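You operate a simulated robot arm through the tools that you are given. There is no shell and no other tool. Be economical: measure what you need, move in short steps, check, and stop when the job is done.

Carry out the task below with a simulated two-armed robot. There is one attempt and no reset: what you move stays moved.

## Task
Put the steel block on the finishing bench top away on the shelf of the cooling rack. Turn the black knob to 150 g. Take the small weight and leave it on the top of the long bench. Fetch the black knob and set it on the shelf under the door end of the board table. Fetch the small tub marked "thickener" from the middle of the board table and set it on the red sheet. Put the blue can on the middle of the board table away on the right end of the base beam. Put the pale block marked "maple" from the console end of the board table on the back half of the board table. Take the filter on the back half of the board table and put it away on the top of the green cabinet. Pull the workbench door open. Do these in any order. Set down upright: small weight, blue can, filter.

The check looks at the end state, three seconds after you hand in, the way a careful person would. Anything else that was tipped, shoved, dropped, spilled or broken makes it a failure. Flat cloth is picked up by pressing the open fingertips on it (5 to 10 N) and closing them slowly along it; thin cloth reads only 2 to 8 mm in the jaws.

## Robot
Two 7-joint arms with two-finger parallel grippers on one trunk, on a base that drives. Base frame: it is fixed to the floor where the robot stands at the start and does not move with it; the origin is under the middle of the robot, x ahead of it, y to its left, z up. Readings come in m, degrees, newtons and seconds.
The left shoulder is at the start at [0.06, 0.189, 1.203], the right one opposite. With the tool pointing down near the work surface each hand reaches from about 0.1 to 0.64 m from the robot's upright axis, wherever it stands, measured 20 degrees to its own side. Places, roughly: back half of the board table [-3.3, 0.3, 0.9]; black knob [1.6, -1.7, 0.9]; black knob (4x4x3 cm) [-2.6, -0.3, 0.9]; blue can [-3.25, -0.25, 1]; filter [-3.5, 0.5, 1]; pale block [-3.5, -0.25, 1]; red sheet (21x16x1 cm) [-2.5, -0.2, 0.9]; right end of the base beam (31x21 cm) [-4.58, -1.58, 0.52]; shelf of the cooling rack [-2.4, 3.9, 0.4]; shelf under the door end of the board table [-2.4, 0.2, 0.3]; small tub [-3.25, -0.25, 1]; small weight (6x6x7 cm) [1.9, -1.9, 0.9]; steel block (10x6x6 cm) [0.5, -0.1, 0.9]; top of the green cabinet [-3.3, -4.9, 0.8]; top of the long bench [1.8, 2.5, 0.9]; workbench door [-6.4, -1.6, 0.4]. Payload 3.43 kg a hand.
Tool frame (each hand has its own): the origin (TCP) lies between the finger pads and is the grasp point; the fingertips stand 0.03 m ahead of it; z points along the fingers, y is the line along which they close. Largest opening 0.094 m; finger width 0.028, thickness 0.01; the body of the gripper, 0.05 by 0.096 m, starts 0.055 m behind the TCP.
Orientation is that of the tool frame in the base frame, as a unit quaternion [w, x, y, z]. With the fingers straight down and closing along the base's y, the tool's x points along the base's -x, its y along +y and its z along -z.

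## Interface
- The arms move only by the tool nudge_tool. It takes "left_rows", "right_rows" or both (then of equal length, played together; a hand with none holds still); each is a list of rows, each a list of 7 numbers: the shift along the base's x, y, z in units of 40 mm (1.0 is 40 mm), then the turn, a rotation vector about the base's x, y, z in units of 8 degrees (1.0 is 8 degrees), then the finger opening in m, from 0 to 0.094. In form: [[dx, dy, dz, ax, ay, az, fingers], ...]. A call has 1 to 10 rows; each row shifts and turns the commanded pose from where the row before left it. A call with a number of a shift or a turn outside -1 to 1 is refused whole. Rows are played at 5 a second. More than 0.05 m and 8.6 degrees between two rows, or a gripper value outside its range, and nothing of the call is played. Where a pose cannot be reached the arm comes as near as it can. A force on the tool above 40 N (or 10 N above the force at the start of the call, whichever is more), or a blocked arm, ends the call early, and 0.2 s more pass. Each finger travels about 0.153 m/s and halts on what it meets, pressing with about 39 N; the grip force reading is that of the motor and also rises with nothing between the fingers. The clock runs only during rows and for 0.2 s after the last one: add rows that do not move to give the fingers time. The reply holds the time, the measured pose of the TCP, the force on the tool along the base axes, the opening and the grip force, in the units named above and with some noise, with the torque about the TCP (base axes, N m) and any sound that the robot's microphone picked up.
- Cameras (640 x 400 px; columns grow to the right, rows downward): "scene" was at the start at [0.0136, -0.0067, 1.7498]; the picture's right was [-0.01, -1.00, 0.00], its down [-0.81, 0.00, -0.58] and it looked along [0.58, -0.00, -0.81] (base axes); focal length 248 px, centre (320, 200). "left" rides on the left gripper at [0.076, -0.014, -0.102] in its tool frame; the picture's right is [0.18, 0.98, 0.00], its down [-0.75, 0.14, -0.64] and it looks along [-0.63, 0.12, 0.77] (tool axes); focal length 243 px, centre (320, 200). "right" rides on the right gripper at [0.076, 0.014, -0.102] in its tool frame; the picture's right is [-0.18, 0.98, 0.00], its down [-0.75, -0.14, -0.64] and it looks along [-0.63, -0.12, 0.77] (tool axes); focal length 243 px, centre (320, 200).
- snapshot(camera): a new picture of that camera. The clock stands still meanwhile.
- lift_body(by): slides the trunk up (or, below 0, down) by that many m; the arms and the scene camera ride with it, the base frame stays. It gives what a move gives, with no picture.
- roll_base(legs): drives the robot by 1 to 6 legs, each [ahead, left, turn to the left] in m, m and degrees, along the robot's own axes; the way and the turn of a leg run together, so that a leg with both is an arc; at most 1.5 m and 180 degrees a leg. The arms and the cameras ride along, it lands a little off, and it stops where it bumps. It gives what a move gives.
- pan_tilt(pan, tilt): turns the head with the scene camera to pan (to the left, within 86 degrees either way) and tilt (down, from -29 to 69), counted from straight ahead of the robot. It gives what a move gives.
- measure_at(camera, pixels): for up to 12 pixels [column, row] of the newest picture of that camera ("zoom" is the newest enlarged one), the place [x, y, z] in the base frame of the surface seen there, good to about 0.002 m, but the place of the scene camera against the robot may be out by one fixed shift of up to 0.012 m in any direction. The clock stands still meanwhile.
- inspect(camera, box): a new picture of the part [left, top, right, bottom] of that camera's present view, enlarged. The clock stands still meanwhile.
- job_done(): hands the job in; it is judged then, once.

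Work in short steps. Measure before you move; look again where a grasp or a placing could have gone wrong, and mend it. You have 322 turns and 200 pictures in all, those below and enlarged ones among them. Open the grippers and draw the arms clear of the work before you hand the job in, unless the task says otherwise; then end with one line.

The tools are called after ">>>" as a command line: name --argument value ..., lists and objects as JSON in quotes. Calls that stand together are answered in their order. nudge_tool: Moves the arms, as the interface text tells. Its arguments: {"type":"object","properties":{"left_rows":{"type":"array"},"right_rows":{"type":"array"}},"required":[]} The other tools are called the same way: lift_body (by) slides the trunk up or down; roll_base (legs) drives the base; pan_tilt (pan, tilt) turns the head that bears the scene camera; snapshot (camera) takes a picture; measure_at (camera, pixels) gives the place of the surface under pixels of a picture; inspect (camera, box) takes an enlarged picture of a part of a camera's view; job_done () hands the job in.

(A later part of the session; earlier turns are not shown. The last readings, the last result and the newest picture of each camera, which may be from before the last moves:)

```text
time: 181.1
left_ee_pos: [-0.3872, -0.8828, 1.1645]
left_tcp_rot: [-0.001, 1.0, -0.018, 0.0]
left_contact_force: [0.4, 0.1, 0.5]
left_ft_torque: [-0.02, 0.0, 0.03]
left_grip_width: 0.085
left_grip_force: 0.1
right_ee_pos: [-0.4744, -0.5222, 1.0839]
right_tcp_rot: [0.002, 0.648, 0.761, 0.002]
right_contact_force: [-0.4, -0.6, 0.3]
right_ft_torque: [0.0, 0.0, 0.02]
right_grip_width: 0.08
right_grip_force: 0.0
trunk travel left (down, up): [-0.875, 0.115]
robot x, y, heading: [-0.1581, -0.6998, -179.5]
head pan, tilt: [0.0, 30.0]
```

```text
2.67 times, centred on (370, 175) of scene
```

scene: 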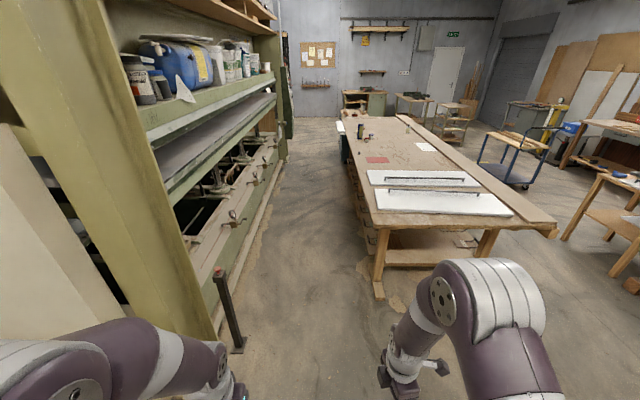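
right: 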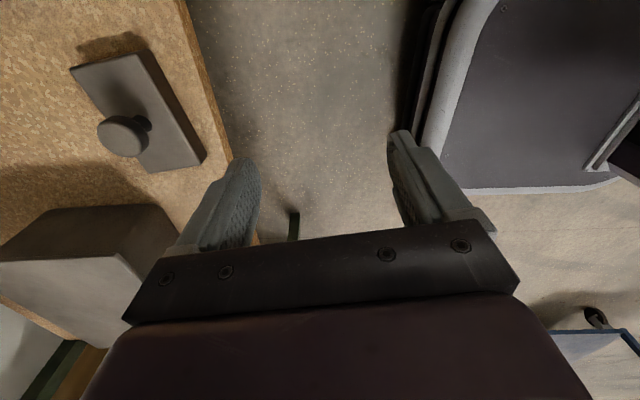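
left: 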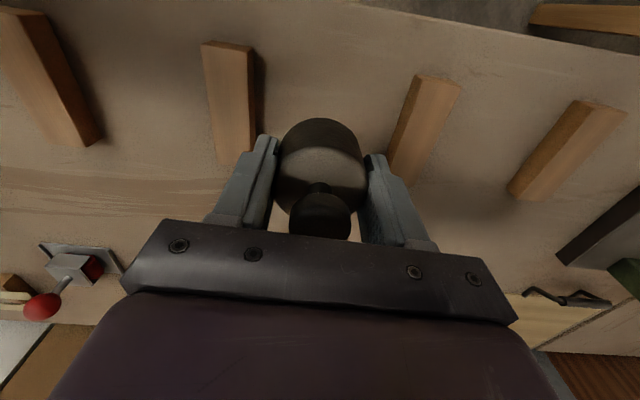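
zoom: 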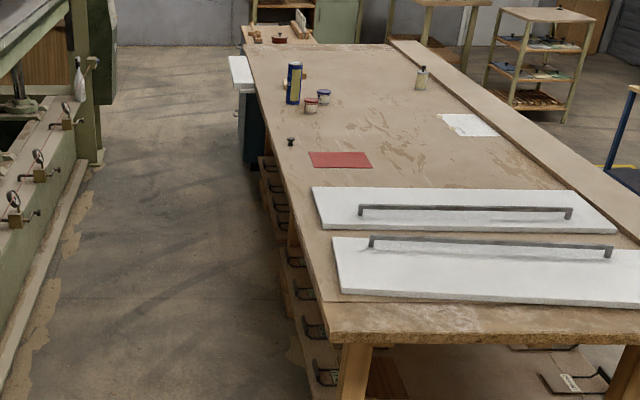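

The aisle is 1.1 m wide. I raise the right hand, drive along y≈-0.88 to x≈-3.0, and turn to face the table.

>>> nudge_tool --right_rows '[[0.5, 0, 0.8, 0, 0, 0, 0.08], [0.5, 0, 0.8, 0, 0, 0, 0.08], [0.5, 0, 0.8, 0, 0, 0, 0.08]]'

>>> roll_base --legs '[[1.5, 0.18, -0.5], [1.35, 0, 0], [0, 0, -90]]'

>>> pan_tilt --pan 0 --tilt 45

>>> snapshot --camera "scene"

```text
time: 181.8
left_ee_pos: [-0.3851, -0.8823, 1.1668]
left_tcp_rot: [0.0, 1.0, -0.017, -0.001]
left_contact_force: [0.3, -0.2, -0.2]
left_ft_torque: [0.0, 0.03, 0.02]
left_grip_width: 0.085
left_grip_force: 0.0
right_ee_pos: [-0.4133, -0.5205, 1.1821]
right_tcp_rot: [0.001, 0.648, 0.762, 0.002]
right_contact_force: [-0.4, -0.7, 0.0]
right_ft_torque: [0.0, 0.0, 0.01]
right_grip_width: 0.0798
right_grip_force: 0.1
trunk travel left (down, up): [-0.875, 0.115]
robot x, y, heading: [-0.1537, -0.6986, -179.2]
head pan, tilt: [0.0, 30.0]
```

```text
refused: leg 1 is longer than a leg can be; nothing moved
```

```text
time: 182.6
left_ee_pos: [-0.3869, -0.8827, 1.1648]
left_tcp_rot: [0.0, 1.0, -0.018, -0.001]
left_contact_force: [-0.3, 1.4, -0.5]
left_ft_torque: [0.01, 0.01, -0.02]
left_grip_width: 0.0853
left_grip_force: 0.1
right_ee_pos: [-0.4141, -0.521, 1.1789]
right_tcp_rot: [0.002, 0.648, 0.762, 0.001]
right_contact_force: [0.3, 0.3, 0.0]
right_ft_torque: [-0.01, 0.01, -0.03]
right_grip_width: 0.0801
right_grip_force: 0.0
trunk travel left (down, up): [-0.875, 0.115]
robot x, y, heading: [-0.1534, -0.6917, -179.8]
head pan, tilt: [0.0, 45.0]
```

```text
148 pictures are left
```

scene: 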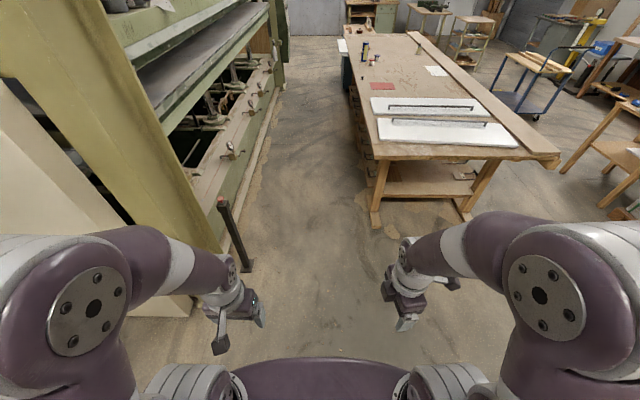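

The leg was a bit too long; I split it into shorter legs.

>>> roll_base --legs '[[1.0, 0.18, 0], [1.4, 0, 0], [0.45, 0, 0], [0, 0, -90]]'

>>> snapshot --camera "scene"

```text
time: 200.6
left_ee_pos: [-3.1779, -0.6609, 1.1646]
left_tcp_rot: [-0.001, -0.691, 0.723, 0.0]
left_contact_force: [0.0, 0.0, 0.0]
left_ft_torque: [-0.02, 0.02, 0.02]
left_grip_width: 0.0849
left_grip_force: 0.1
right_ee_pos: [-2.8162, -0.6375, 1.18]
right_tcp_rot: [0.002, 0.997, 0.075, 0.0]
right_contact_force: [-0.3, -0.5, 0.4]
right_ft_torque: [0.0, 0.0, -0.01]
right_grip_width: 0.0801
right_grip_force: 0.0
trunk travel left (down, up): [-0.875, 0.115]
robot x, y, heading: [-2.9928, -0.897, 89.6]
head pan, tilt: [0.0, 45.0]
```

```text
147 pictures are left
```

scene: 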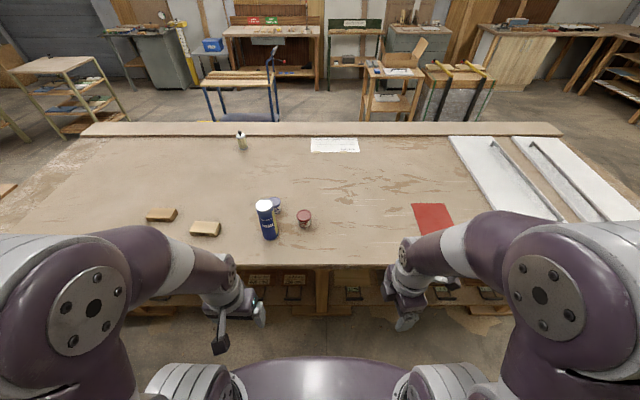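

>>> inspect --camera "scene" --box '[130, 180, 340, 270]'

>>> measure_at --camera "scene" --pixels '[[264, 203], [268, 238], [304, 212], [305, 228], [276, 200], [205, 226], [161, 213], [241, 133], [300, 262], [430, 222], [315, 236]]'

```text
3.05 times, centred on (235, 225) of scene
```

zoom: 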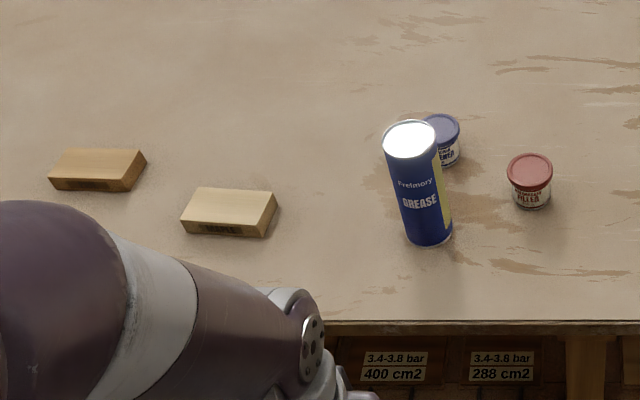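

```text
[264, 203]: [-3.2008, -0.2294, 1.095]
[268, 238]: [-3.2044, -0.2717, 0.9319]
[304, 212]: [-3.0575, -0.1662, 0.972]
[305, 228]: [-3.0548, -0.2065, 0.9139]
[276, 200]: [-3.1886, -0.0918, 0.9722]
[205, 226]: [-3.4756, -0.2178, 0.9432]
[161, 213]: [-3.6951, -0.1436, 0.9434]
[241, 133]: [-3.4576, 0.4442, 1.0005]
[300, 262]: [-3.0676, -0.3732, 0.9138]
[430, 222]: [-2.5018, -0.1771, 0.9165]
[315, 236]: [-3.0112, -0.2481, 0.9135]
```

I zoom on the tubs and the blocks to read the labels.

>>> inspect --camera "scene" --box '[250, 192, 320, 240]'

>>> inspect --camera "scene" --box '[140, 200, 230, 245]'

```text
8.33 times, centred on (285, 216) of scene
```

zoom: 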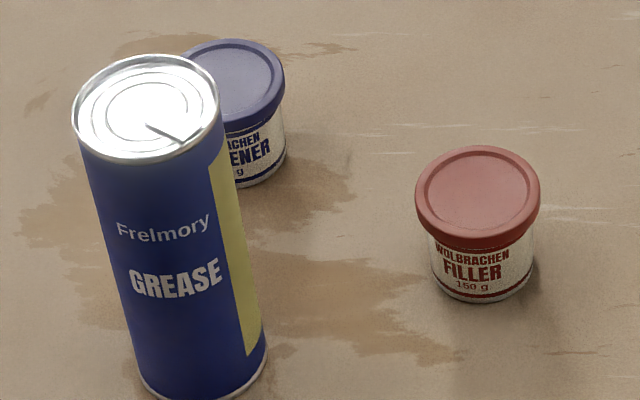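

```text
7.11 times, centred on (185, 222) of scene
```

zoom: 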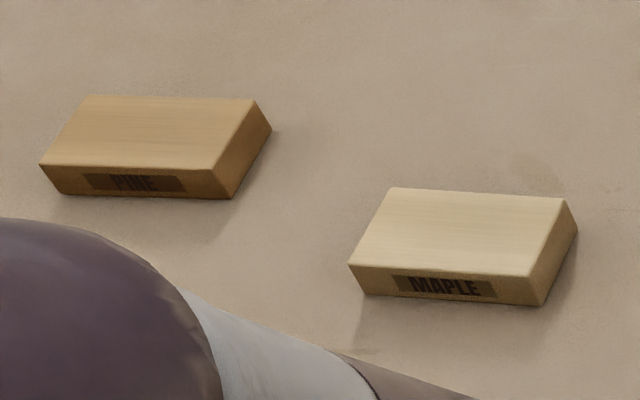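

The blue-lidded tub behind the can is the thickener, and the nearer pale block reads MAPLE. I shift the base left and nearer so that the left hand can take the can and the right hand the tub.

>>> roll_base --legs '[[0, 0.26, 0], [0.16, 0, 0]]'

>>> snapshot --camera "scene"

>>> snapshot --camera "left"

```text
time: 203.4
left_ee_pos: [-3.4372, -0.5045, 1.1661]
left_tcp_rot: [0.001, -0.69, 0.724, 0.0]
left_contact_force: [-0.8, 0.0, 0.0]
left_ft_torque: [-0.01, -0.03, -0.01]
left_grip_width: 0.0848
left_grip_force: 0.1
right_ee_pos: [-3.0753, -0.4802, 1.1805]
right_tcp_rot: [0.001, 0.997, 0.074, 0.0]
right_contact_force: [-0.3, -0.8, -0.2]
right_ft_torque: [0.02, -0.04, -0.01]
right_grip_width: 0.08
right_grip_force: 0.0
trunk travel left (down, up): [-0.875, 0.115]
robot x, y, heading: [-3.2551, -0.7361, 89.4]
head pan, tilt: [0.0, 45.0]
```

```text
143 pictures are left
```

scene: 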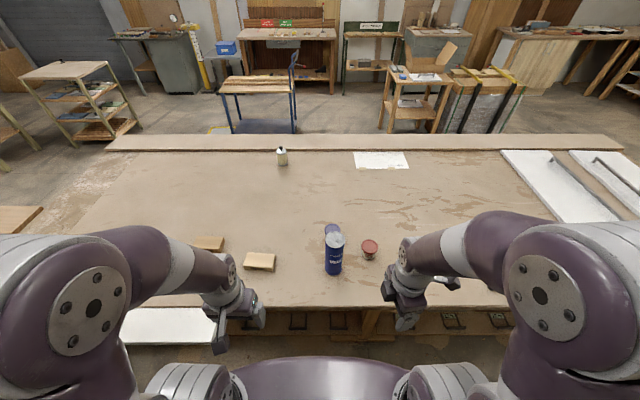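

```text
142 pictures are left
```

left: 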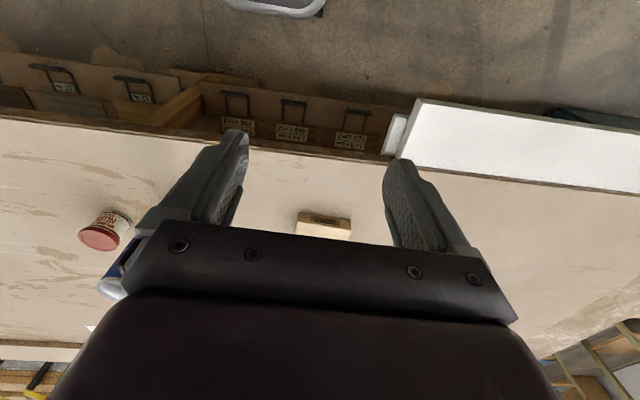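

I measure the can and tubs in this scene picture (can top at (334,240)).

>>> measure_at --camera "scene" --pixels '[[334, 240], [325, 244], [343, 244], [333, 270], [327, 228], [331, 226], [369, 247], [260, 260], [333, 258]]'

```text
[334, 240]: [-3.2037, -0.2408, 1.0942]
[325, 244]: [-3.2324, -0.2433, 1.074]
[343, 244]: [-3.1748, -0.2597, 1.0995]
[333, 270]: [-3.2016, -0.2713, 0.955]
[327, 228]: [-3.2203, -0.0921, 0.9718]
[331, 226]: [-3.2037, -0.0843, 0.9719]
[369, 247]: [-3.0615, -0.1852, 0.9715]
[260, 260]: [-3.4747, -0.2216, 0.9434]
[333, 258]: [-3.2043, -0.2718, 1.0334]
```

Can centre ≈(-3.203,-0.242), top 1.094, diameter ≈0.06. I bring the left hand above it and move the right hand aside.

>>> nudge_tool --left_rows '[[0.73, 0.82, 0.1, 0, 0, 0, 0.094], [0.73, 0.82, 0.1, 0, 0, 0, 0.094], [0.73, 0.82, 0, 0, 0, 0, 0.094], [0.73, 0.82, 0, 0, 0, 0, 0.094], [0.73, 0.82, 0, 0, 0, 0, 0.094], [0.73, 0.82, 0, 0, 0, 0, 0.094], [0.73, 0.82, 0, 0, 0, 0, 0.094], [0.73, 0.82, 0, 0, 0, 0, 0.094]]' --right_rows '[[0.8, 0, 0, 0, 0, 0, 0.08], [0.8, 0, 0, 0, 0, 0, 0.08], [0.8, 0, 0, 0, 0, 0, 0.08], [0.8, 0, 0, 0, 0, 0, 0.08], [0, 0, 0, 0, 0, 0, 0.08], [0, 0, 0, 0, 0, 0, 0.08], [0, 0, 0, 0, 0, 0, 0.08], [0, 0, 0, 0, 0, 0, 0.08]]'

>>> snapshot --camera "left"

```text
time: 205.2
left_ee_pos: [-3.2039, -0.2398, 1.1697]
left_tcp_rot: [-0.002, -0.691, 0.723, 0.0]
left_contact_force: [0.0, -0.2, -0.4]
left_ft_torque: [-0.03, 0.02, 0.01]
left_grip_width: 0.0942
left_grip_force: 0.0
left hand out of reach, approached as far as the arm can: row 8
right_ee_pos: [-2.9474, -0.4756, 1.1781]
right_tcp_rot: [0.003, 0.997, 0.074, -0.001]
right_contact_force: [-0.7, 0.8, 0.2]
right_ft_torque: [-0.01, 0.0, 0.02]
right_grip_width: 0.0797
right_grip_force: 0.2
trunk travel left (down, up): [-0.875, 0.115]
robot x, y, heading: [-3.2529, -0.7325, 89.8]
head pan, tilt: [0.0, 45.0]
```

```text
141 pictures are left
```

left: 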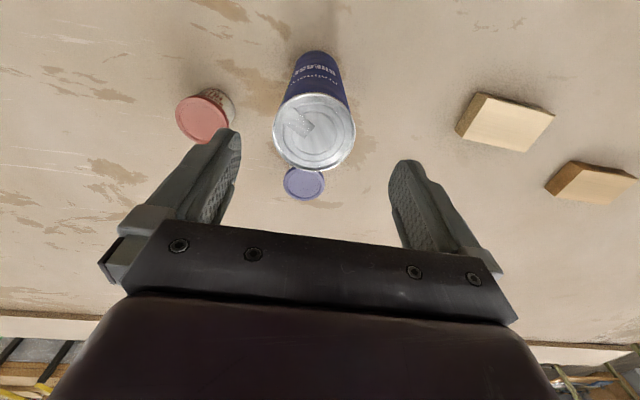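

I measure the can and tub from this camera, then raise the trunk for more reach.

>>> measure_at --camera "left" --pixels '[[315, 132], [278, 132], [354, 135], [315, 97], [313, 168], [304, 184], [290, 190], [318, 178], [203, 115]]'

>>> lift_body --by 0.1

```text
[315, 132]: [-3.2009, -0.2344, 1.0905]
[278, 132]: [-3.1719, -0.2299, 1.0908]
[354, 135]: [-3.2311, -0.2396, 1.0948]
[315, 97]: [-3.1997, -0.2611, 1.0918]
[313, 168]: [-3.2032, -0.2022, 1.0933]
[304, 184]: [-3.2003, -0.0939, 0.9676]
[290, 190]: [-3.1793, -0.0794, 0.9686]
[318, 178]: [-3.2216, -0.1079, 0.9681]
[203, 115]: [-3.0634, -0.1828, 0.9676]
```

```text
time: 206.6
left_ee_pos: [-3.2054, -0.2414, 1.2708]
left_tcp_rot: [0.0, -0.691, 0.723, 0.0]
left_contact_force: [0.1, -0.5, -0.3]
left_ft_torque: [-0.03, 0.01, 0.04]
left_grip_width: 0.094
left_grip_force: 0.1
right_ee_pos: [-2.9474, -0.4773, 1.2801]
right_tcp_rot: [0.002, 0.997, 0.075, -0.001]
right_contact_force: [0.6, 0.5, 0.0]
right_ft_torque: [0.0, -0.02, -0.02]
right_grip_width: 0.0799
right_grip_force: 0.1
trunk travel left (down, up): [-0.975, 0.015]
robot x, y, heading: [-3.2539, -0.7331, 89.8]
head pan, tilt: [0.0, 45.0]
```

Can centre (-3.201,-0.2325), tub centre (-3.200,-0.094). I lower the left hand over the can to z≈1.055 and close.

>>> nudge_tool --left_rows '[[0.1, 0.22, -0.6, 0, 0, 0, 0.094], [0, 0, -0.9, 0, 0, 0, 0.094], [0, 0, -0.9, 0, 0, 0, 0.094], [0, 0, -0.9, 0, 0, 0, 0.094], [0, 0, -0.9, 0, 0, 0, 0.094], [0, 0, -0.7, 0, 0, 0, 0.094], [0, 0, -0.5, 0, 0, 0, 0.094], [0, 0, 0, 0, 0, 0, 0.04], [0, 0, 0, 0, 0, 0, 0.04], [0, 0, 0, 0, 0, 0, 0.04]]'

>>> snapshot --camera "left"

```text
time: 208.8
left_ee_pos: [-3.2023, -0.2323, 1.0547]
left_tcp_rot: [0.0, -0.69, 0.724, 0.0]
left_contact_force: [1.6, 0.8, -0.1]
left_ft_torque: [0.29, -0.13, -0.05]
left_grip_width: 0.0643
left_grip_force: 38.5
right_ee_pos: [-2.9482, -0.4781, 1.2806]
right_tcp_rot: [0.003, 0.997, 0.075, -0.001]
right_contact_force: [1.2, 0.2, 0.2]
right_ft_torque: [0.01, -0.01, -0.01]
right_grip_width: 0.0795
right_grip_force: 0.1
trunk travel left (down, up): [-0.975, 0.015]
robot x, y, heading: [-3.2555, -0.7318, 89.9]
head pan, tilt: [0.0, 45.0]
```

```text
140 pictures are left
```

left: 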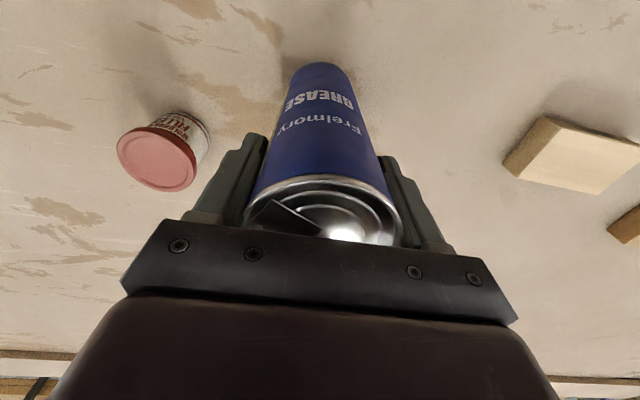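

Gripped at 0.064. I lift the can and draw it back to the left.

>>> nudge_tool --left_rows '[[0, 0, 0.5, 0, 0, 0, 0.04], [0, 0, 0.9, 0, 0, 0, 0.04], [0, 0, 0.9, 0, 0, 0, 0.04], [0, 0, 0.9, 0, 0, 0, 0.04], [-0.7, -0.8, 0.3, 0, 0, 0, 0.04], [-0.8, -0.8, 0.2, 0, 0, 0, 0.04], [-0.8, -0.8, 0, 0, 0, 0, 0.04], [-0.8, -0.8, 0, 0, 0, 0, 0.04], [-0.8, -0.8, 0, 0, 0, 0, 0.04], [-0.8, -0.8, 0, 0, 0, 0, 0.04]]'

>>> snapshot --camera "scene"

```text
time: 211.0
left_ee_pos: [-3.3904, -0.4249, 1.2033]
left_tcp_rot: [0.001, -0.69, 0.724, 0.0]
left_contact_force: [0.0, 0.6, -3.2]
left_ft_torque: [-0.01, -0.02, -0.03]
left_grip_width: 0.0639
left_grip_force: 39.0
right_ee_pos: [-2.9497, -0.4783, 1.2823]
right_tcp_rot: [0.002, 0.997, 0.074, 0.0]
right_contact_force: [0.4, 0.8, 0.0]
right_ft_torque: [0.0, -0.01, -0.01]
right_grip_width: 0.0799
right_grip_force: 0.1
trunk travel left (down, up): [-0.975, 0.015]
robot x, y, heading: [-3.2559, -0.7324, 89.8]
head pan, tilt: [0.0, 45.0]
```

```text
139 pictures are left
```

scene: 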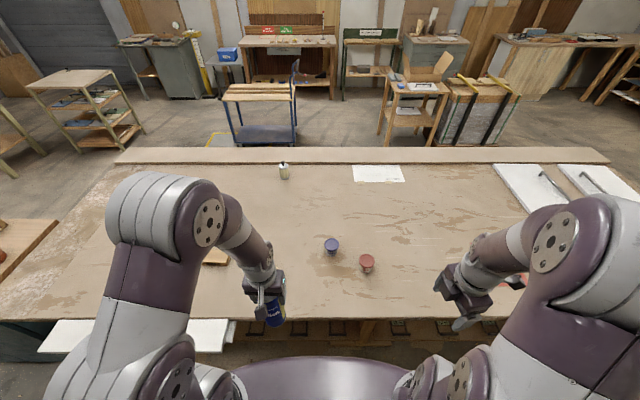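

The tub stands free at (332,246). I roll 4 cm ahead, lower the trunk 8 cm, and bring the right hand above the tub.

>>> roll_base --legs '[[0.04, 0, 0]]'

>>> lift_body --by -0.06

>>> nudge_tool --right_rows '[[-0.6, 0.8, 0, 0, 0, 0, 0.085], [-0.6, 0.8, 0, 0, 0, 0, 0.085], [-0.7, 0.8, 0, 0, 0, 0, 0.085], [-0.7, 0.8, 0, 0, 0, 0, 0.085], [-0.7, 0.9, -0.3, 0, 0, 0, 0.085], [-0.7, 0.9, -0.5, 0, 0, 0, 0.085], [-0.7, 0.9, -0.5, 0, 0, 0, 0.085], [-0.7, 0.9, -0.5, 0, 0, 0, 0.085], [-0.7, 0.9, -0.5, 0, 0, 0, 0.085]]'

>>> snapshot --camera "right"

```text
time: 211.9
left_ee_pos: [-3.3891, -0.3932, 1.206]
left_tcp_rot: [0.003, -0.69, 0.724, 0.002]
left_contact_force: [0.4, -1.5, -4.2]
left_ft_torque: [0.06, -0.01, 0.04]
left_grip_width: 0.0636
left_grip_force: 38.8
right_ee_pos: [-2.9482, -0.4477, 1.2828]
right_tcp_rot: [-0.001, 0.997, 0.074, 0.0]
right_contact_force: [0.2, -0.9, 0.1]
right_ft_torque: [0.08, -0.02, 0.0]
right_grip_width: 0.0801
right_grip_force: 0.0
trunk travel left (down, up): [-0.975, 0.015]
robot x, y, heading: [-3.256, -0.6927, 89.5]
head pan, tilt: [0.0, 45.0]
```

```text
time: 212.9
left_ee_pos: [-3.3892, -0.3834, 1.1427]
left_tcp_rot: [-0.002, -0.69, 0.724, -0.001]
left_contact_force: [-1.0, 0.2, -4.7]
left_ft_torque: [0.02, -0.03, 0.01]
left_grip_width: 0.064
left_grip_force: 38.5
right_ee_pos: [-2.948, -0.4363, 1.2195]
right_tcp_rot: [0.003, 0.997, 0.074, 0.0]
right_contact_force: [-0.8, 0.8, -0.4]
right_ft_torque: [-0.01, -0.01, 0.03]
right_grip_width: 0.0803
right_grip_force: 0.0
trunk travel left (down, up): [-0.915, 0.075]
robot x, y, heading: [-3.2525, -0.6966, 89.9]
head pan, tilt: [0.0, 45.0]
```

```text
time: 214.9
left_ee_pos: [-3.3907, -0.3831, 1.1433]
left_tcp_rot: [0.0, -0.69, 0.724, -0.002]
left_contact_force: [-0.3, 0.4, -4.4]
left_ft_torque: [-0.01, -0.03, -0.04]
left_grip_width: 0.0638
left_grip_force: 38.9
right_ee_pos: [-3.1951, -0.1275, 1.1263]
right_tcp_rot: [0.003, 0.997, 0.073, 0.0]
right_contact_force: [0.2, 0.6, 0.5]
right_ft_torque: [-0.04, -0.01, -0.03]
right_grip_width: 0.0851
right_grip_force: 0.1
trunk travel left (down, up): [-0.915, 0.075]
robot x, y, heading: [-3.2539, -0.6947, 89.4]
head pan, tilt: [0.0, 45.0]
```

```text
138 pictures are left
```

right: 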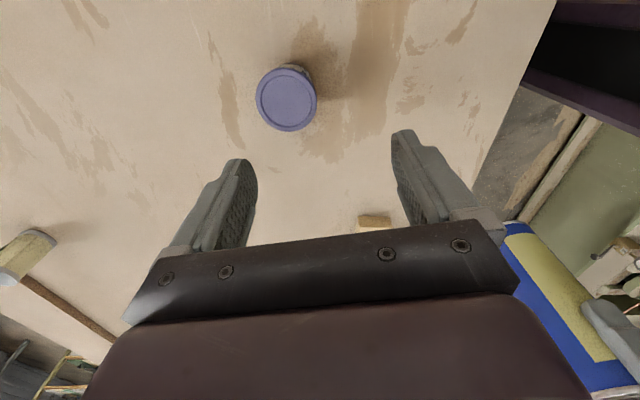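

>>> measure_at --camera "right" --pixels '[[286, 100], [258, 100], [316, 100], [286, 72], [286, 129], [350, 150]]'

```text
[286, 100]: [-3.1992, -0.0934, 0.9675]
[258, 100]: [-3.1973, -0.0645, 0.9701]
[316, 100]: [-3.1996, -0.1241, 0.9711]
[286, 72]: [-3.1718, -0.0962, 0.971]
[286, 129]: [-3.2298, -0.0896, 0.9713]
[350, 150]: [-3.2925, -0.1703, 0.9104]
```

Tub centre (-3.200,-0.094), diameter 0.058. I lower over it to z≈0.947 and close.

>>> nudge_tool --right_rows '[[-0.12, 0.84, -0.3, 0, 0, 0, 0.09], [0, 0, -0.9, 0, 0, 0, 0.09], [0, 0, -0.9, 0, 0, 0, 0.09], [0, 0, -0.9, 0, 0, 0, 0.09], [0, 0, -0.8, 0, 0, 0, 0.09], [0, 0, -0.68, 0, 0, 0, 0.09], [0, 0, 0, 0, 0, 0, 0.09]]'

>>> snapshot --camera "right"

```text
time: 216.0
left_ee_pos: [-3.3893, -0.3863, 1.1441]
left_tcp_rot: [0.0, -0.691, 0.723, -0.001]
left_contact_force: [-0.4, -0.2, -4.5]
left_ft_torque: [0.03, -0.02, 0.0]
left_grip_width: 0.0635
left_grip_force: 39.0
right_ee_pos: [-3.1959, -0.0962, 0.9964]
right_tcp_rot: [-0.019, 0.997, 0.073, -0.003]
right_contact_force: [0.5, 1.3, 6.9]
right_ft_torque: [0.39, 0.04, -0.04]
right_grip_width: 0.0913
right_grip_force: 0.7
right hand out of reach, approached as far as the arm can: row 1
trunk travel left (down, up): [-0.915, 0.075]
robot x, y, heading: [-3.2541, -0.6979, 89.3]
head pan, tilt: [0.0, 45.0]
stopped in row 5 (right hand): the force on the tool passed its limit at 56 N (the readings are from after the stop); the commanded pose is now the measured one
```

```text
137 pictures are left
```

right: 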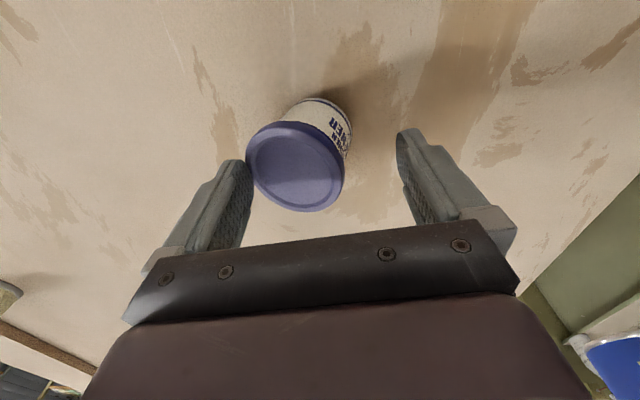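

A finger touched the lid because the hand had lagged short. I rise and check the tub.

>>> nudge_tool --right_rows '[[0, 0, 0.7, 0, 0, 0, 0.09], [0, 0, 0.7, 0, 0, 0, 0.09], [0, 0, 0, 0, 0, 0, 0.09]]'

>>> snapshot --camera "right"

>>> snapshot --camera "scene"

```text
time: 216.8
left_ee_pos: [-3.3887, -0.3845, 1.1426]
left_tcp_rot: [-0.001, -0.69, 0.724, -0.001]
left_contact_force: [0.3, -0.1, -3.8]
left_ft_torque: [-0.01, 0.0, -0.02]
left_grip_width: 0.0638
left_grip_force: 38.9
right_ee_pos: [-3.1957, -0.096, 1.0509]
right_tcp_rot: [-0.015, 0.997, 0.073, -0.002]
right_contact_force: [-0.1, 0.3, 1.1]
right_ft_torque: [0.01, -0.01, 0.0]
right_grip_width: 0.09
right_grip_force: 0.0
trunk travel left (down, up): [-0.915, 0.075]
robot x, y, heading: [-3.2527, -0.6973, 89.6]
head pan, tilt: [0.0, 45.0]
```

```text
136 pictures are left
```

right: 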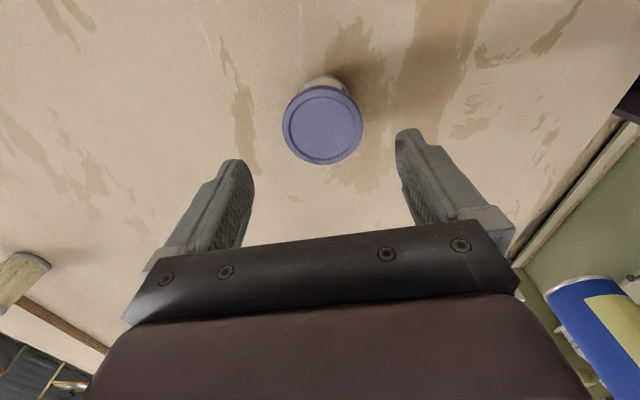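

```text
135 pictures are left
```

scene: 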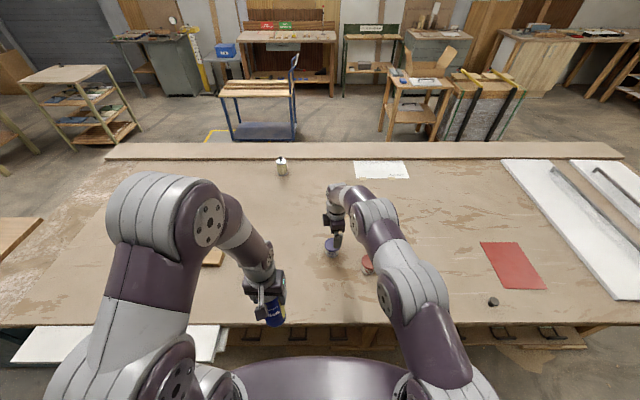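

The tub still stands. To see whether I may roll nearer, I measure my own body's front and the table edge, plus the tub.

>>> measure_at --camera "scene" --pixels '[[320, 360], [300, 362], [320, 390], [340, 326], [330, 345], [493, 302], [368, 262], [505, 262]]'

>>> measure_at --camera "right" --pixels '[[323, 126], [285, 126], [361, 126], [323, 90], [323, 162]]'

```text
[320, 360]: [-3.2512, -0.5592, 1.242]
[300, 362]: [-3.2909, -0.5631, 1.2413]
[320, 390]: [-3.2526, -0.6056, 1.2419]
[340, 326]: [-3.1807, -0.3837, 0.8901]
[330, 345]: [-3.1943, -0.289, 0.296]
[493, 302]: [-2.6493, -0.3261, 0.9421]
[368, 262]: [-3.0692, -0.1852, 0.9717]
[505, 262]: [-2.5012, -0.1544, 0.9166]
```

```text
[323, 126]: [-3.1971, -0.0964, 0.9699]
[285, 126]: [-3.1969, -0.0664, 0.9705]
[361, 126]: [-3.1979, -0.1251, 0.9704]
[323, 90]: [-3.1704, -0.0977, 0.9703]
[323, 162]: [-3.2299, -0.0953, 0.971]
```

Trunk front is only 0.14 m ahead of the axis, so I roll 5 cm nearer, then correct the hand.

>>> roll_base --legs '[[0.05, 0, 0]]'

>>> nudge_tool --right_rows '[[0, -0.6, 0, -0.2, 0, 0, 0.09], [0, -0.6, 0, 0, 0, 0, 0.09], [0, 0, 0, 0, 0, 0, 0.09]]'

>>> snapshot --camera "right"

```text
time: 217.8
left_ee_pos: [-3.3897, -0.3418, 1.1458]
left_tcp_rot: [0.002, -0.69, 0.724, 0.001]
left_contact_force: [0.2, -0.8, -3.1]
left_ft_torque: [0.03, -0.01, -0.01]
left_grip_width: 0.0638
left_grip_force: 39.0
right_ee_pos: [-3.1957, -0.053, 1.0551]
right_tcp_rot: [-0.019, 0.997, 0.074, -0.002]
right_contact_force: [0.6, -0.4, -0.3]
right_ft_torque: [0.06, -0.01, 0.0]
right_grip_width: 0.09
right_grip_force: 0.0
trunk travel left (down, up): [-0.915, 0.075]
robot x, y, heading: [-3.2542, -0.6483, 89.8]
head pan, tilt: [0.0, 45.0]
```

```text
time: 218.6
left_ee_pos: [-3.3896, -0.3329, 1.1428]
left_tcp_rot: [-0.002, -0.69, 0.723, -0.002]
left_contact_force: [0.0, 0.9, -3.9]
left_ft_torque: [-0.03, 0.0, -0.01]
left_grip_width: 0.0638
left_grip_force: 38.4
right_ee_pos: [-3.1967, -0.0935, 1.05]
right_tcp_rot: [-0.001, 0.997, 0.073, -0.003]
right_contact_force: [0.1, 0.2, 0.5]
right_ft_torque: [-0.02, -0.01, -0.02]
right_grip_width: 0.09
right_grip_force: 0.0
trunk travel left (down, up): [-0.915, 0.075]
robot x, y, heading: [-3.2537, -0.645, 89.8]
head pan, tilt: [0.0, 45.0]
```

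```text
134 pictures are left
```

right: 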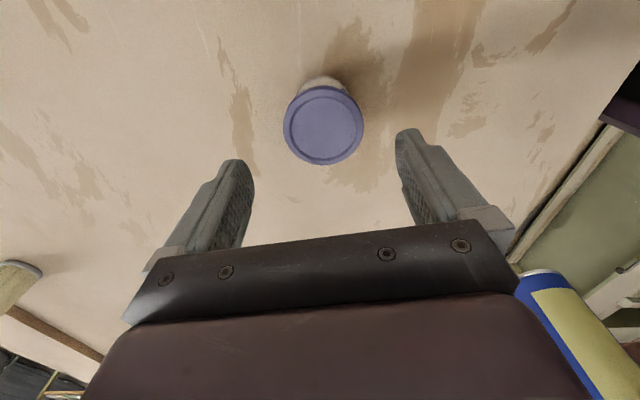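

Aligned again, tool straight. I lower in steps and close.

>>> nudge_tool --right_rows '[[0, -0.06, -0.7, 0, 0, 0, 0.092], [0, 0, -0.7, 0, 0, 0, 0.092], [0, 0, -0.7, 0, 0, 0, 0.092], [0, 0, -0.4, 0, 0, 0, 0.092], [0, 0, 0, 0, 0, 0, 0.092], [0, 0, 0, 0, 0, 0, 0.04], [0, 0, 0, 0, 0, 0, 0.04], [0, 0, 0, 0, 0, 0, 0.04]]'

>>> snapshot --camera "right"

```text
time: 220.4
left_ee_pos: [-3.3891, -0.3356, 1.1429]
left_tcp_rot: [0.0, -0.69, 0.724, -0.001]
left_contact_force: [-0.1, -0.3, -3.5]
left_ft_torque: [-0.03, 0.01, -0.07]
left_grip_width: 0.0637
left_grip_force: 39.4
right_ee_pos: [-3.1959, -0.0979, 0.9521]
right_tcp_rot: [-0.002, 0.997, 0.073, -0.003]
right_contact_force: [-1.0, 0.4, 1.2]
right_ft_torque: [-0.01, 0.02, 0.01]
right_grip_width: 0.0684
right_grip_force: 38.6
trunk travel left (down, up): [-0.915, 0.075]
robot x, y, heading: [-3.2519, -0.6459, 89.8]
head pan, tilt: [0.0, 45.0]
```

```text
133 pictures are left
```

right: 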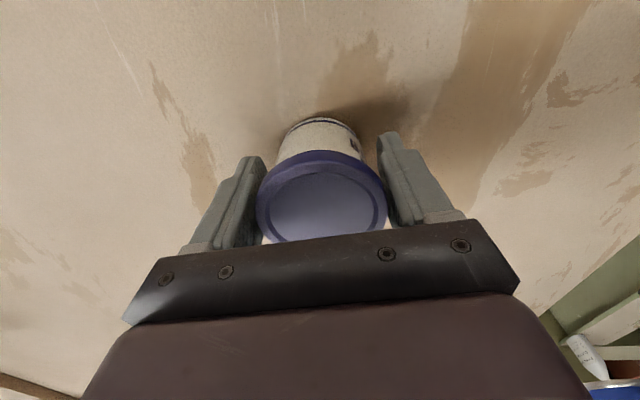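

Gripped by the lid rim (0.068). I lift it and bring it back toward me.

>>> nudge_tool --right_rows '[[0, 0, 0.5, 0, 0, 0, 0.04], [0, 0, 0.9, 0, 0, 0, 0.04], [0, 0, 0.9, 0, 0, 0, 0.04], [0, 0, 0.9, 0, 0, 0, 0.04], [0, 0, 0.9, 0, 0, 0, 0.04], [0.6, -0.8, 0.2, 0, 0, 0, 0.04], [0.8, -0.8, 0, 0, 0, 0, 0.04], [0.8, -0.8, 0, 0, 0, 0, 0.04], [0.8, -0.8, 0, 0, 0, 0, 0.04]]'

>>> roll_base --legs '[[-0.1, 0, 0], [0, -0.55, 0]]'

>>> snapshot --camera "scene"

```text
time: 222.4
left_ee_pos: [-3.3886, -0.337, 1.1444]
left_tcp_rot: [-0.002, -0.69, 0.724, 0.001]
left_contact_force: [-0.4, -0.6, -3.2]
left_ft_torque: [0.0, -0.01, -0.02]
left_grip_width: 0.064
left_grip_force: 39.1
right_ee_pos: [-3.0732, -0.2282, 1.1238]
right_tcp_rot: [-0.003, 0.997, 0.074, -0.004]
right_contact_force: [1.2, 0.4, -1.0]
right_ft_torque: [0.06, 0.01, 0.04]
right_grip_width: 0.0682
right_grip_force: 38.9
trunk travel left (down, up): [-0.915, 0.075]
robot x, y, heading: [-3.2543, -0.6461, 89.8]
head pan, tilt: [0.0, 45.0]
```

```text
time: 226.3
left_ee_pos: [-2.8406, -0.4397, 1.1438]
left_tcp_rot: [-0.001, -0.688, 0.726, -0.001]
left_contact_force: [-0.3, 1.0, -4.0]
left_ft_torque: [0.02, -0.01, 0.0]
left_grip_width: 0.0636
left_grip_force: 38.8
right_ee_pos: [-2.5262, -0.3309, 1.1228]
right_tcp_rot: [-0.002, 0.998, 0.07, -0.003]
right_contact_force: [0.3, -0.3, -2.1]
right_ft_torque: [0.03, 0.0, 0.01]
right_grip_width: 0.0681
right_grip_force: 38.5
trunk travel left (down, up): [-0.915, 0.075]
robot x, y, heading: [-2.7006, -0.7483, 89.6]
head pan, tilt: [0.0, 45.0]
```

```text
132 pictures are left
```

scene: 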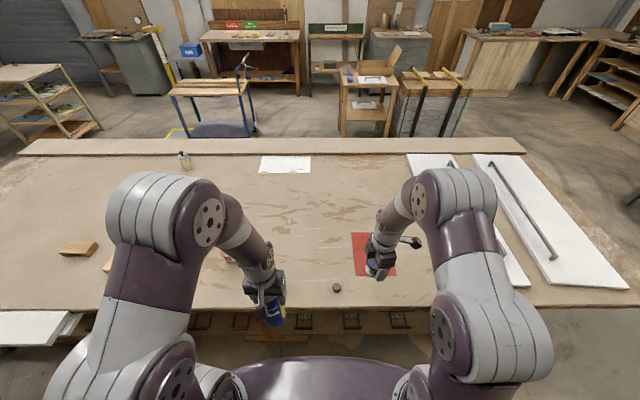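

I measure the red sheet's corners and the black knob at (336,287).

>>> measure_at --camera "scene" --pixels '[[354, 235], [385, 235], [358, 273], [394, 272], [336, 285], [345, 240], [336, 292], [225, 260]]'

>>> inspect --camera "scene" --box '[300, 225, 420, 300]'

```text
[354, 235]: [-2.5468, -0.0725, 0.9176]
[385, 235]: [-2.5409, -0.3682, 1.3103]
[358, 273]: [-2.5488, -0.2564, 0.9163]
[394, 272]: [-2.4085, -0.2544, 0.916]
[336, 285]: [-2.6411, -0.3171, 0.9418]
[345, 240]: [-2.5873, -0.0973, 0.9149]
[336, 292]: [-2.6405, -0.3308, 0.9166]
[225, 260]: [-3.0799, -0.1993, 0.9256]
```

```text
5.33 times, centred on (360, 262) of scene
```

zoom: 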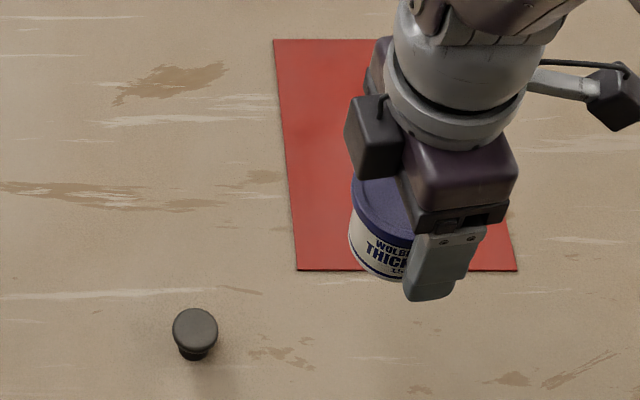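

"THICK…" confirmed. Sheet spans x -2.55…-2.40, y -0.27…-0.06; I set the tub at about (-2.475,-0.17).

>>> nudge_tool --right_rows '[[0.32, 1, 0, 0, 0, 0, 0.04], [0.32, 1, 0, 0, 0, 0, 0.04], [0.32, 1, 0, 0, 0, 0, 0.04], [0.32, 1, -0.3, 0, 0, 0, 0.04], [0, 0, -0.9, 0, 0, 0, 0.04], [0, 0, -0.9, 0, 0, 0, 0.04], [0, 0, -0.9, 0, 0, 0, 0.04], [0, 0, -0.7, 0, 0, 0, 0.04], [0, 0, -0.2, 0, 0, 0, 0.04]]'

```text
time: 228.3
left_ee_pos: [-2.8405, -0.4388, 1.1433]
left_tcp_rot: [-0.001, -0.688, 0.726, 0.0]
left_contact_force: [0.2, 0.2, -3.9]
left_ft_torque: [-0.03, 0.01, -0.03]
left_grip_width: 0.0638
left_grip_force: 39.2
right_ee_pos: [-2.4749, -0.1695, 0.966]
right_tcp_rot: [-0.001, 0.998, 0.07, -0.003]
right_contact_force: [0.0, -0.1, -1.1]
right_ft_torque: [0.03, -0.03, 0.04]
right_grip_width: 0.068
right_grip_force: 39.2
trunk travel left (down, up): [-0.915, 0.075]
robot x, y, heading: [-2.7088, -0.7537, 89.3]
head pan, tilt: [0.0, 45.0]
```

>>> nudge_tool --right_rows '[[0, 0, -0.12, 0, 0, 0, 0.04], [0, 0, -0.08, 0, 0, 0, 0.04], [0, 0, -0.06, 0, 0, 0, 0.04], [0, 0, 0, 0, 0, 0, 0.04]]'

```text
time: 229.3
left_ee_pos: [-2.8389, -0.4384, 1.1429]
left_tcp_rot: [0.0, -0.688, 0.725, -0.001]
left_contact_force: [-0.2, 0.2, -3.5]
left_ft_torque: [0.01, -0.04, 0.01]
left_grip_width: 0.0637
left_grip_force: 38.7
right_ee_pos: [-2.4754, -0.1695, 0.9553]
right_tcp_rot: [-0.001, 0.998, 0.07, -0.003]
right_contact_force: [0.6, 0.2, -1.5]
right_ft_torque: [0.04, -0.05, 0.02]
right_grip_width: 0.0681
right_grip_force: 38.9
trunk travel left (down, up): [-0.915, 0.075]
robot x, y, heading: [-2.7054, -0.7505, 89.2]
head pan, tilt: [0.0, 45.0]
```

>>> nudge_tool --right_rows '[[0, 0, -0.06, 0, 0, 0, 0.04], [0, 0, -0.06, 0, 0, 0, 0.04], [0, 0, 0, 0, 0, 0, 0.04]]'

```text
time: 230.1
left_ee_pos: [-2.8406, -0.4395, 1.1448]
left_tcp_rot: [0.0, -0.688, 0.726, 0.0]
left_contact_force: [-0.3, 0.5, -3.7]
left_ft_torque: [-0.02, -0.01, -0.01]
left_grip_width: 0.0636
left_grip_force: 39.6
right_ee_pos: [-2.4753, -0.1688, 0.9538]
right_tcp_rot: [-0.004, 0.998, 0.07, -0.003]
right_contact_force: [0.1, 1.5, 13.9]
right_ft_torque: [-0.15, 0.11, -0.04]
right_grip_width: 0.0676
right_grip_force: 39.2
trunk travel left (down, up): [-0.915, 0.075]
robot x, y, heading: [-2.7067, -0.7522, 89.3]
head pan, tilt: [0.0, 45.0]
```

The tub touches down (14 N). I open slowly, rise and draw back over the knob.

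>>> nudge_tool --right_rows '[[0, 0, 0.03, 0, 0, 0, 0.072], [0, 0, 0, 0, 0, 0, 0.09], [0, 0, 0, 0, 0, 0, 0.09], [0, 0, 0.7, 0, 0, 0, 0.09], [0, 0, 0.9, 0, 0, 0, 0.09], [0, 0, 0.9, 0, 0, 0, 0.09], [0, -0.6, 0.9, 0, 0, 0, 0.09], [-0.5, -0.8, 0.5, 0, 0, 0, 0.09], [-0.8, -0.7, 0, 0, 0, 0, 0.06], [-0.8, -0.7, 0, 0, 0, 0, 0.06]]'

>>> snapshot --camera "right"

>>> snapshot --camera "scene"

```text
time: 232.3
left_ee_pos: [-2.8401, -0.4396, 1.1437]
left_tcp_rot: [-0.001, -0.688, 0.726, 0.0]
left_contact_force: [-1.1, -0.5, -2.8]
left_ft_torque: [0.01, -0.02, 0.0]
left_grip_width: 0.0638
left_grip_force: 39.2
right_ee_pos: [-2.5584, -0.283, 1.1098]
right_tcp_rot: [-0.003, 0.997, 0.071, -0.004]
right_contact_force: [0.0, -0.7, -0.2]
right_ft_torque: [0.02, 0.02, -0.03]
right_grip_width: 0.0598
right_grip_force: 0.0
trunk travel left (down, up): [-0.915, 0.075]
robot x, y, heading: [-2.707, -0.7486, 89.4]
head pan, tilt: [0.0, 45.0]
```

```text
130 pictures are left
```

right: 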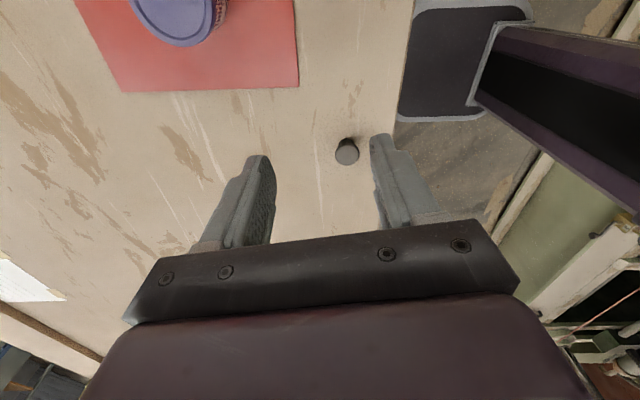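

```text
129 pictures are left
```

scene: 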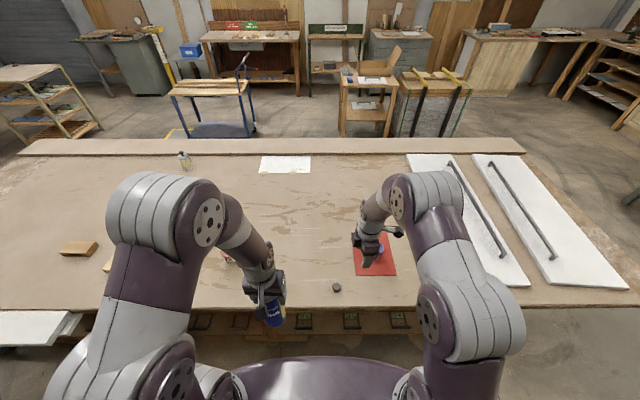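

Tub is on the sheet. I measure the knob at (346,152) in the right picture and then take it.

>>> measure_at --camera "right" --pixels '[[347, 155], [337, 155], [357, 155], [347, 146], [347, 163], [330, 170]]'

>>> inspect --camera "right" --box '[310, 125, 380, 175]'

```text
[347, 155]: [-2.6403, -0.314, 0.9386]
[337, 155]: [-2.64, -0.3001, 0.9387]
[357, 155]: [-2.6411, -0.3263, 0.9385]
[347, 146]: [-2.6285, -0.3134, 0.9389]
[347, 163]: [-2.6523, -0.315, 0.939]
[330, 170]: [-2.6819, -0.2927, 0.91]
```

```text
8.00 times, centred on (345, 150) of right
```

zoom: 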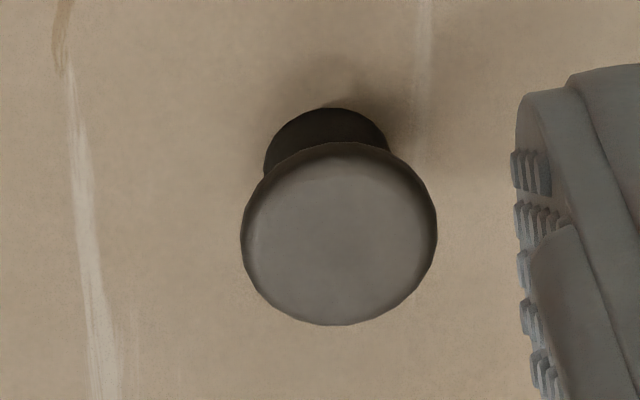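

Knob centre (-2.640,-0.314), top 0.939. I go over it, down to 0.944 and close.

>>> nudge_tool --right_rows '[[-0.7, -0.26, 0, 0, 0, 0, 0.06], [-0.7, -0.26, 0, 0, 0, 0, 0.06], [-0.64, -0.255, 0, 0, 0, 0, 0.06], [0, 0, -0.9, 0, 0, 0, 0.06], [0, 0, -0.9, 0, 0, 0, 0.06], [0, 0, -0.9, 0, 0, 0, 0.06], [0, 0, -0.9, 0, 0, 0, 0.06], [0, 0, -0.55, 0, 0, 0, 0.06], [0, 0, 0, 0, 0, 0, 0.015], [0, 0, 0, 0, 0, 0, 0.015]]'

>>> nudge_tool --right_rows '[[0, 0, 0, 0, 0, 0, 0.015], [0, 0, 0.5, 0, 0, 0, 0.015], [0, 0, 0.9, 0, 0, 0, 0.015], [0, 0, 0.9, 0, 0, 0, 0.015], [0, 0, 0.9, 0, 0, 0, 0.015], [0, 0, 0.9, 0, 0, 0, 0.015]]'

>>> snapshot --camera "right"

```text
time: 234.5
left_ee_pos: [-2.839, -0.4379, 1.1438]
left_tcp_rot: [-0.001, -0.687, 0.726, -0.001]
left_contact_force: [0.6, 0.3, -4.3]
left_ft_torque: [-0.03, 0.01, 0.0]
left_grip_width: 0.0638
left_grip_force: 38.9
right_ee_pos: [-2.6396, -0.3141, 0.9422]
right_tcp_rot: [-0.002, 0.998, 0.07, -0.004]
right_contact_force: [0.1, 0.6, -0.4]
right_ft_torque: [0.0, 0.01, 0.03]
right_grip_width: 0.0299
right_grip_force: 38.6
trunk travel left (down, up): [-0.915, 0.075]
robot x, y, heading: [-2.7057, -0.7489, 89.7]
head pan, tilt: [0.0, 45.0]
```

```text
time: 235.9
left_ee_pos: [-2.8399, -0.4391, 1.143]
left_tcp_rot: [0.0, -0.688, 0.726, 0.0]
left_contact_force: [0.1, -0.3, -3.2]
left_ft_torque: [0.01, -0.02, 0.01]
left_grip_width: 0.0638
left_grip_force: 39.4
right_ee_pos: [-2.6397, -0.314, 1.1062]
right_tcp_rot: [-0.003, 0.997, 0.071, -0.004]
right_contact_force: [0.6, -0.6, 0.0]
right_ft_torque: [0.01, -0.01, 0.0]
right_grip_width: 0.0298
right_grip_force: 38.9
trunk travel left (down, up): [-0.915, 0.075]
robot x, y, heading: [-2.7027, -0.7503, 89.2]
head pan, tilt: [0.0, 45.0]
```

```text
127 pictures are left
```

right: 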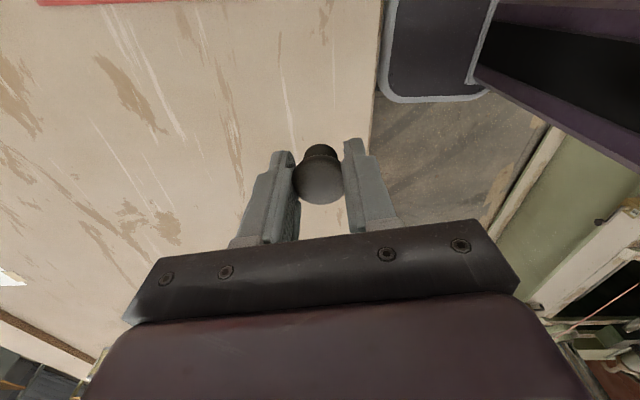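

Knob held. Before driving west along the aisle I measure the white thing at (40,325) that sticks out at the table's left, and retract the right hand.

>>> measure_at --camera "scene" --pixels '[[40, 320], [75, 318], [30, 342], [60, 340], [10, 335]]'

>>> nudge_tool --right_rows '[[0.3, -0.8, 0.3, 0, 0, 0, 0.015], [0.3, -0.8, 0.3, 0, 0, 0, 0.015], [0.3, -0.8, 0.3, 0, 0, 0, 0.015], [0.3, -0.6, 0, 0, 0, 0, 0.015]]'

>>> pan_tilt --pan 75 --tilt 35

>>> snapshot --camera "scene"

```text
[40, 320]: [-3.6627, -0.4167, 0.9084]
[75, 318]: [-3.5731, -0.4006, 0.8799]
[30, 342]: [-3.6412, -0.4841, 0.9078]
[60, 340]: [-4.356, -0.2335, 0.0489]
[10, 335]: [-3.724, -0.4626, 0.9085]
```

```text
time: 236.9
left_ee_pos: [-2.8395, -0.439, 1.1431]
left_tcp_rot: [0.0, -0.688, 0.726, -0.001]
left_contact_force: [-0.1, 0.1, -3.5]
left_ft_torque: [0.03, -0.04, -0.04]
left_grip_width: 0.0639
left_grip_force: 38.8
right_ee_pos: [-2.591, -0.4349, 1.1413]
right_tcp_rot: [-0.002, 0.998, 0.07, -0.003]
right_contact_force: [-1.1, -0.3, -0.4]
right_ft_torque: [0.01, -0.02, -0.01]
right_grip_width: 0.03
right_grip_force: 38.7
trunk travel left (down, up): [-0.915, 0.075]
robot x, y, heading: [-2.7044, -0.7501, 89.6]
head pan, tilt: [0.0, 45.0]
```

```text
time: 238.3
left_ee_pos: [-2.8401, -0.4382, 1.1428]
left_tcp_rot: [-0.001, -0.687, 0.727, -0.001]
left_contact_force: [0.9, 0.6, -3.6]
left_ft_torque: [-0.02, 0.0, 0.02]
left_grip_width: 0.0637
left_grip_force: 39.4
right_ee_pos: [-2.5915, -0.4331, 1.1422]
right_tcp_rot: [-0.001, 0.998, 0.071, -0.003]
right_contact_force: [0.1, -0.1, -1.0]
right_ft_torque: [-0.01, 0.02, -0.01]
right_grip_width: 0.0297
right_grip_force: 38.9
trunk travel left (down, up): [-0.915, 0.075]
robot x, y, heading: [-2.7071, -0.7522, 89.3]
head pan, tilt: [75.0, 35.0]
```

```text
126 pictures are left
```

scene: 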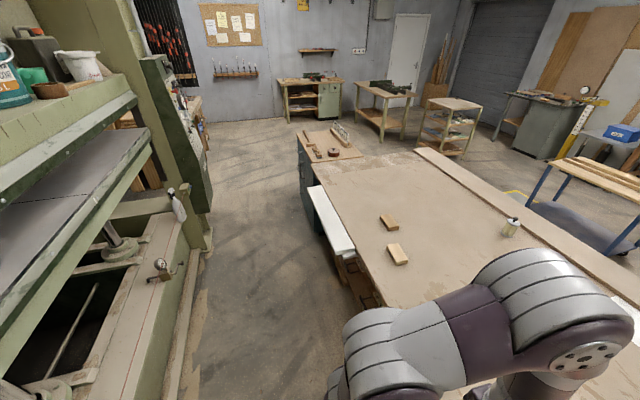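

I measure the press side: bottle (178,205), beam top, platen edges and the end panel.

>>> measure_at --camera "scene" --pixels '[[178, 205], [175, 225], [150, 230], [160, 268], [170, 300], [140, 160], [110, 180], [208, 240], [205, 190], [347, 255], [308, 155], [160, 215]]'

>>> inspect --camera "scene" --box '[0, 100, 240, 300]'

```text
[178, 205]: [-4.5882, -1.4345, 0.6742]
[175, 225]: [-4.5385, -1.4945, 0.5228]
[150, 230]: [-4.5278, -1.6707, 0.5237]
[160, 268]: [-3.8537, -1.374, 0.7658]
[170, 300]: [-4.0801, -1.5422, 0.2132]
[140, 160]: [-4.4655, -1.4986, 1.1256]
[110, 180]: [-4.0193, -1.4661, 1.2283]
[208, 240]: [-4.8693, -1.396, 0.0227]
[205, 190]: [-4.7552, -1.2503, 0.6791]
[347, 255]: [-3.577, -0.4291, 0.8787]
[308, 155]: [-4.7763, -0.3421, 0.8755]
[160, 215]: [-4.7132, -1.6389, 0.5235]
```

```text
2.00 times, centred on (120, 200) of scene
```

zoom: 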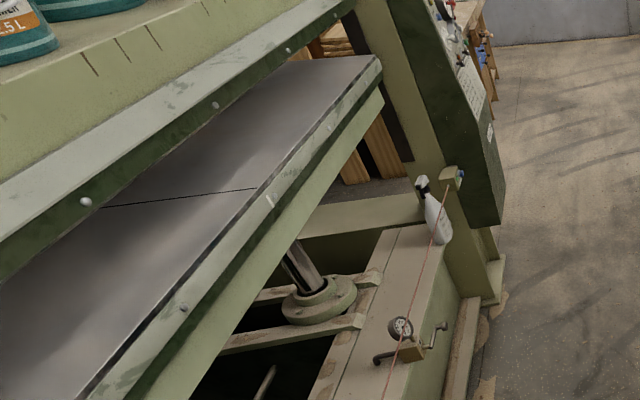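

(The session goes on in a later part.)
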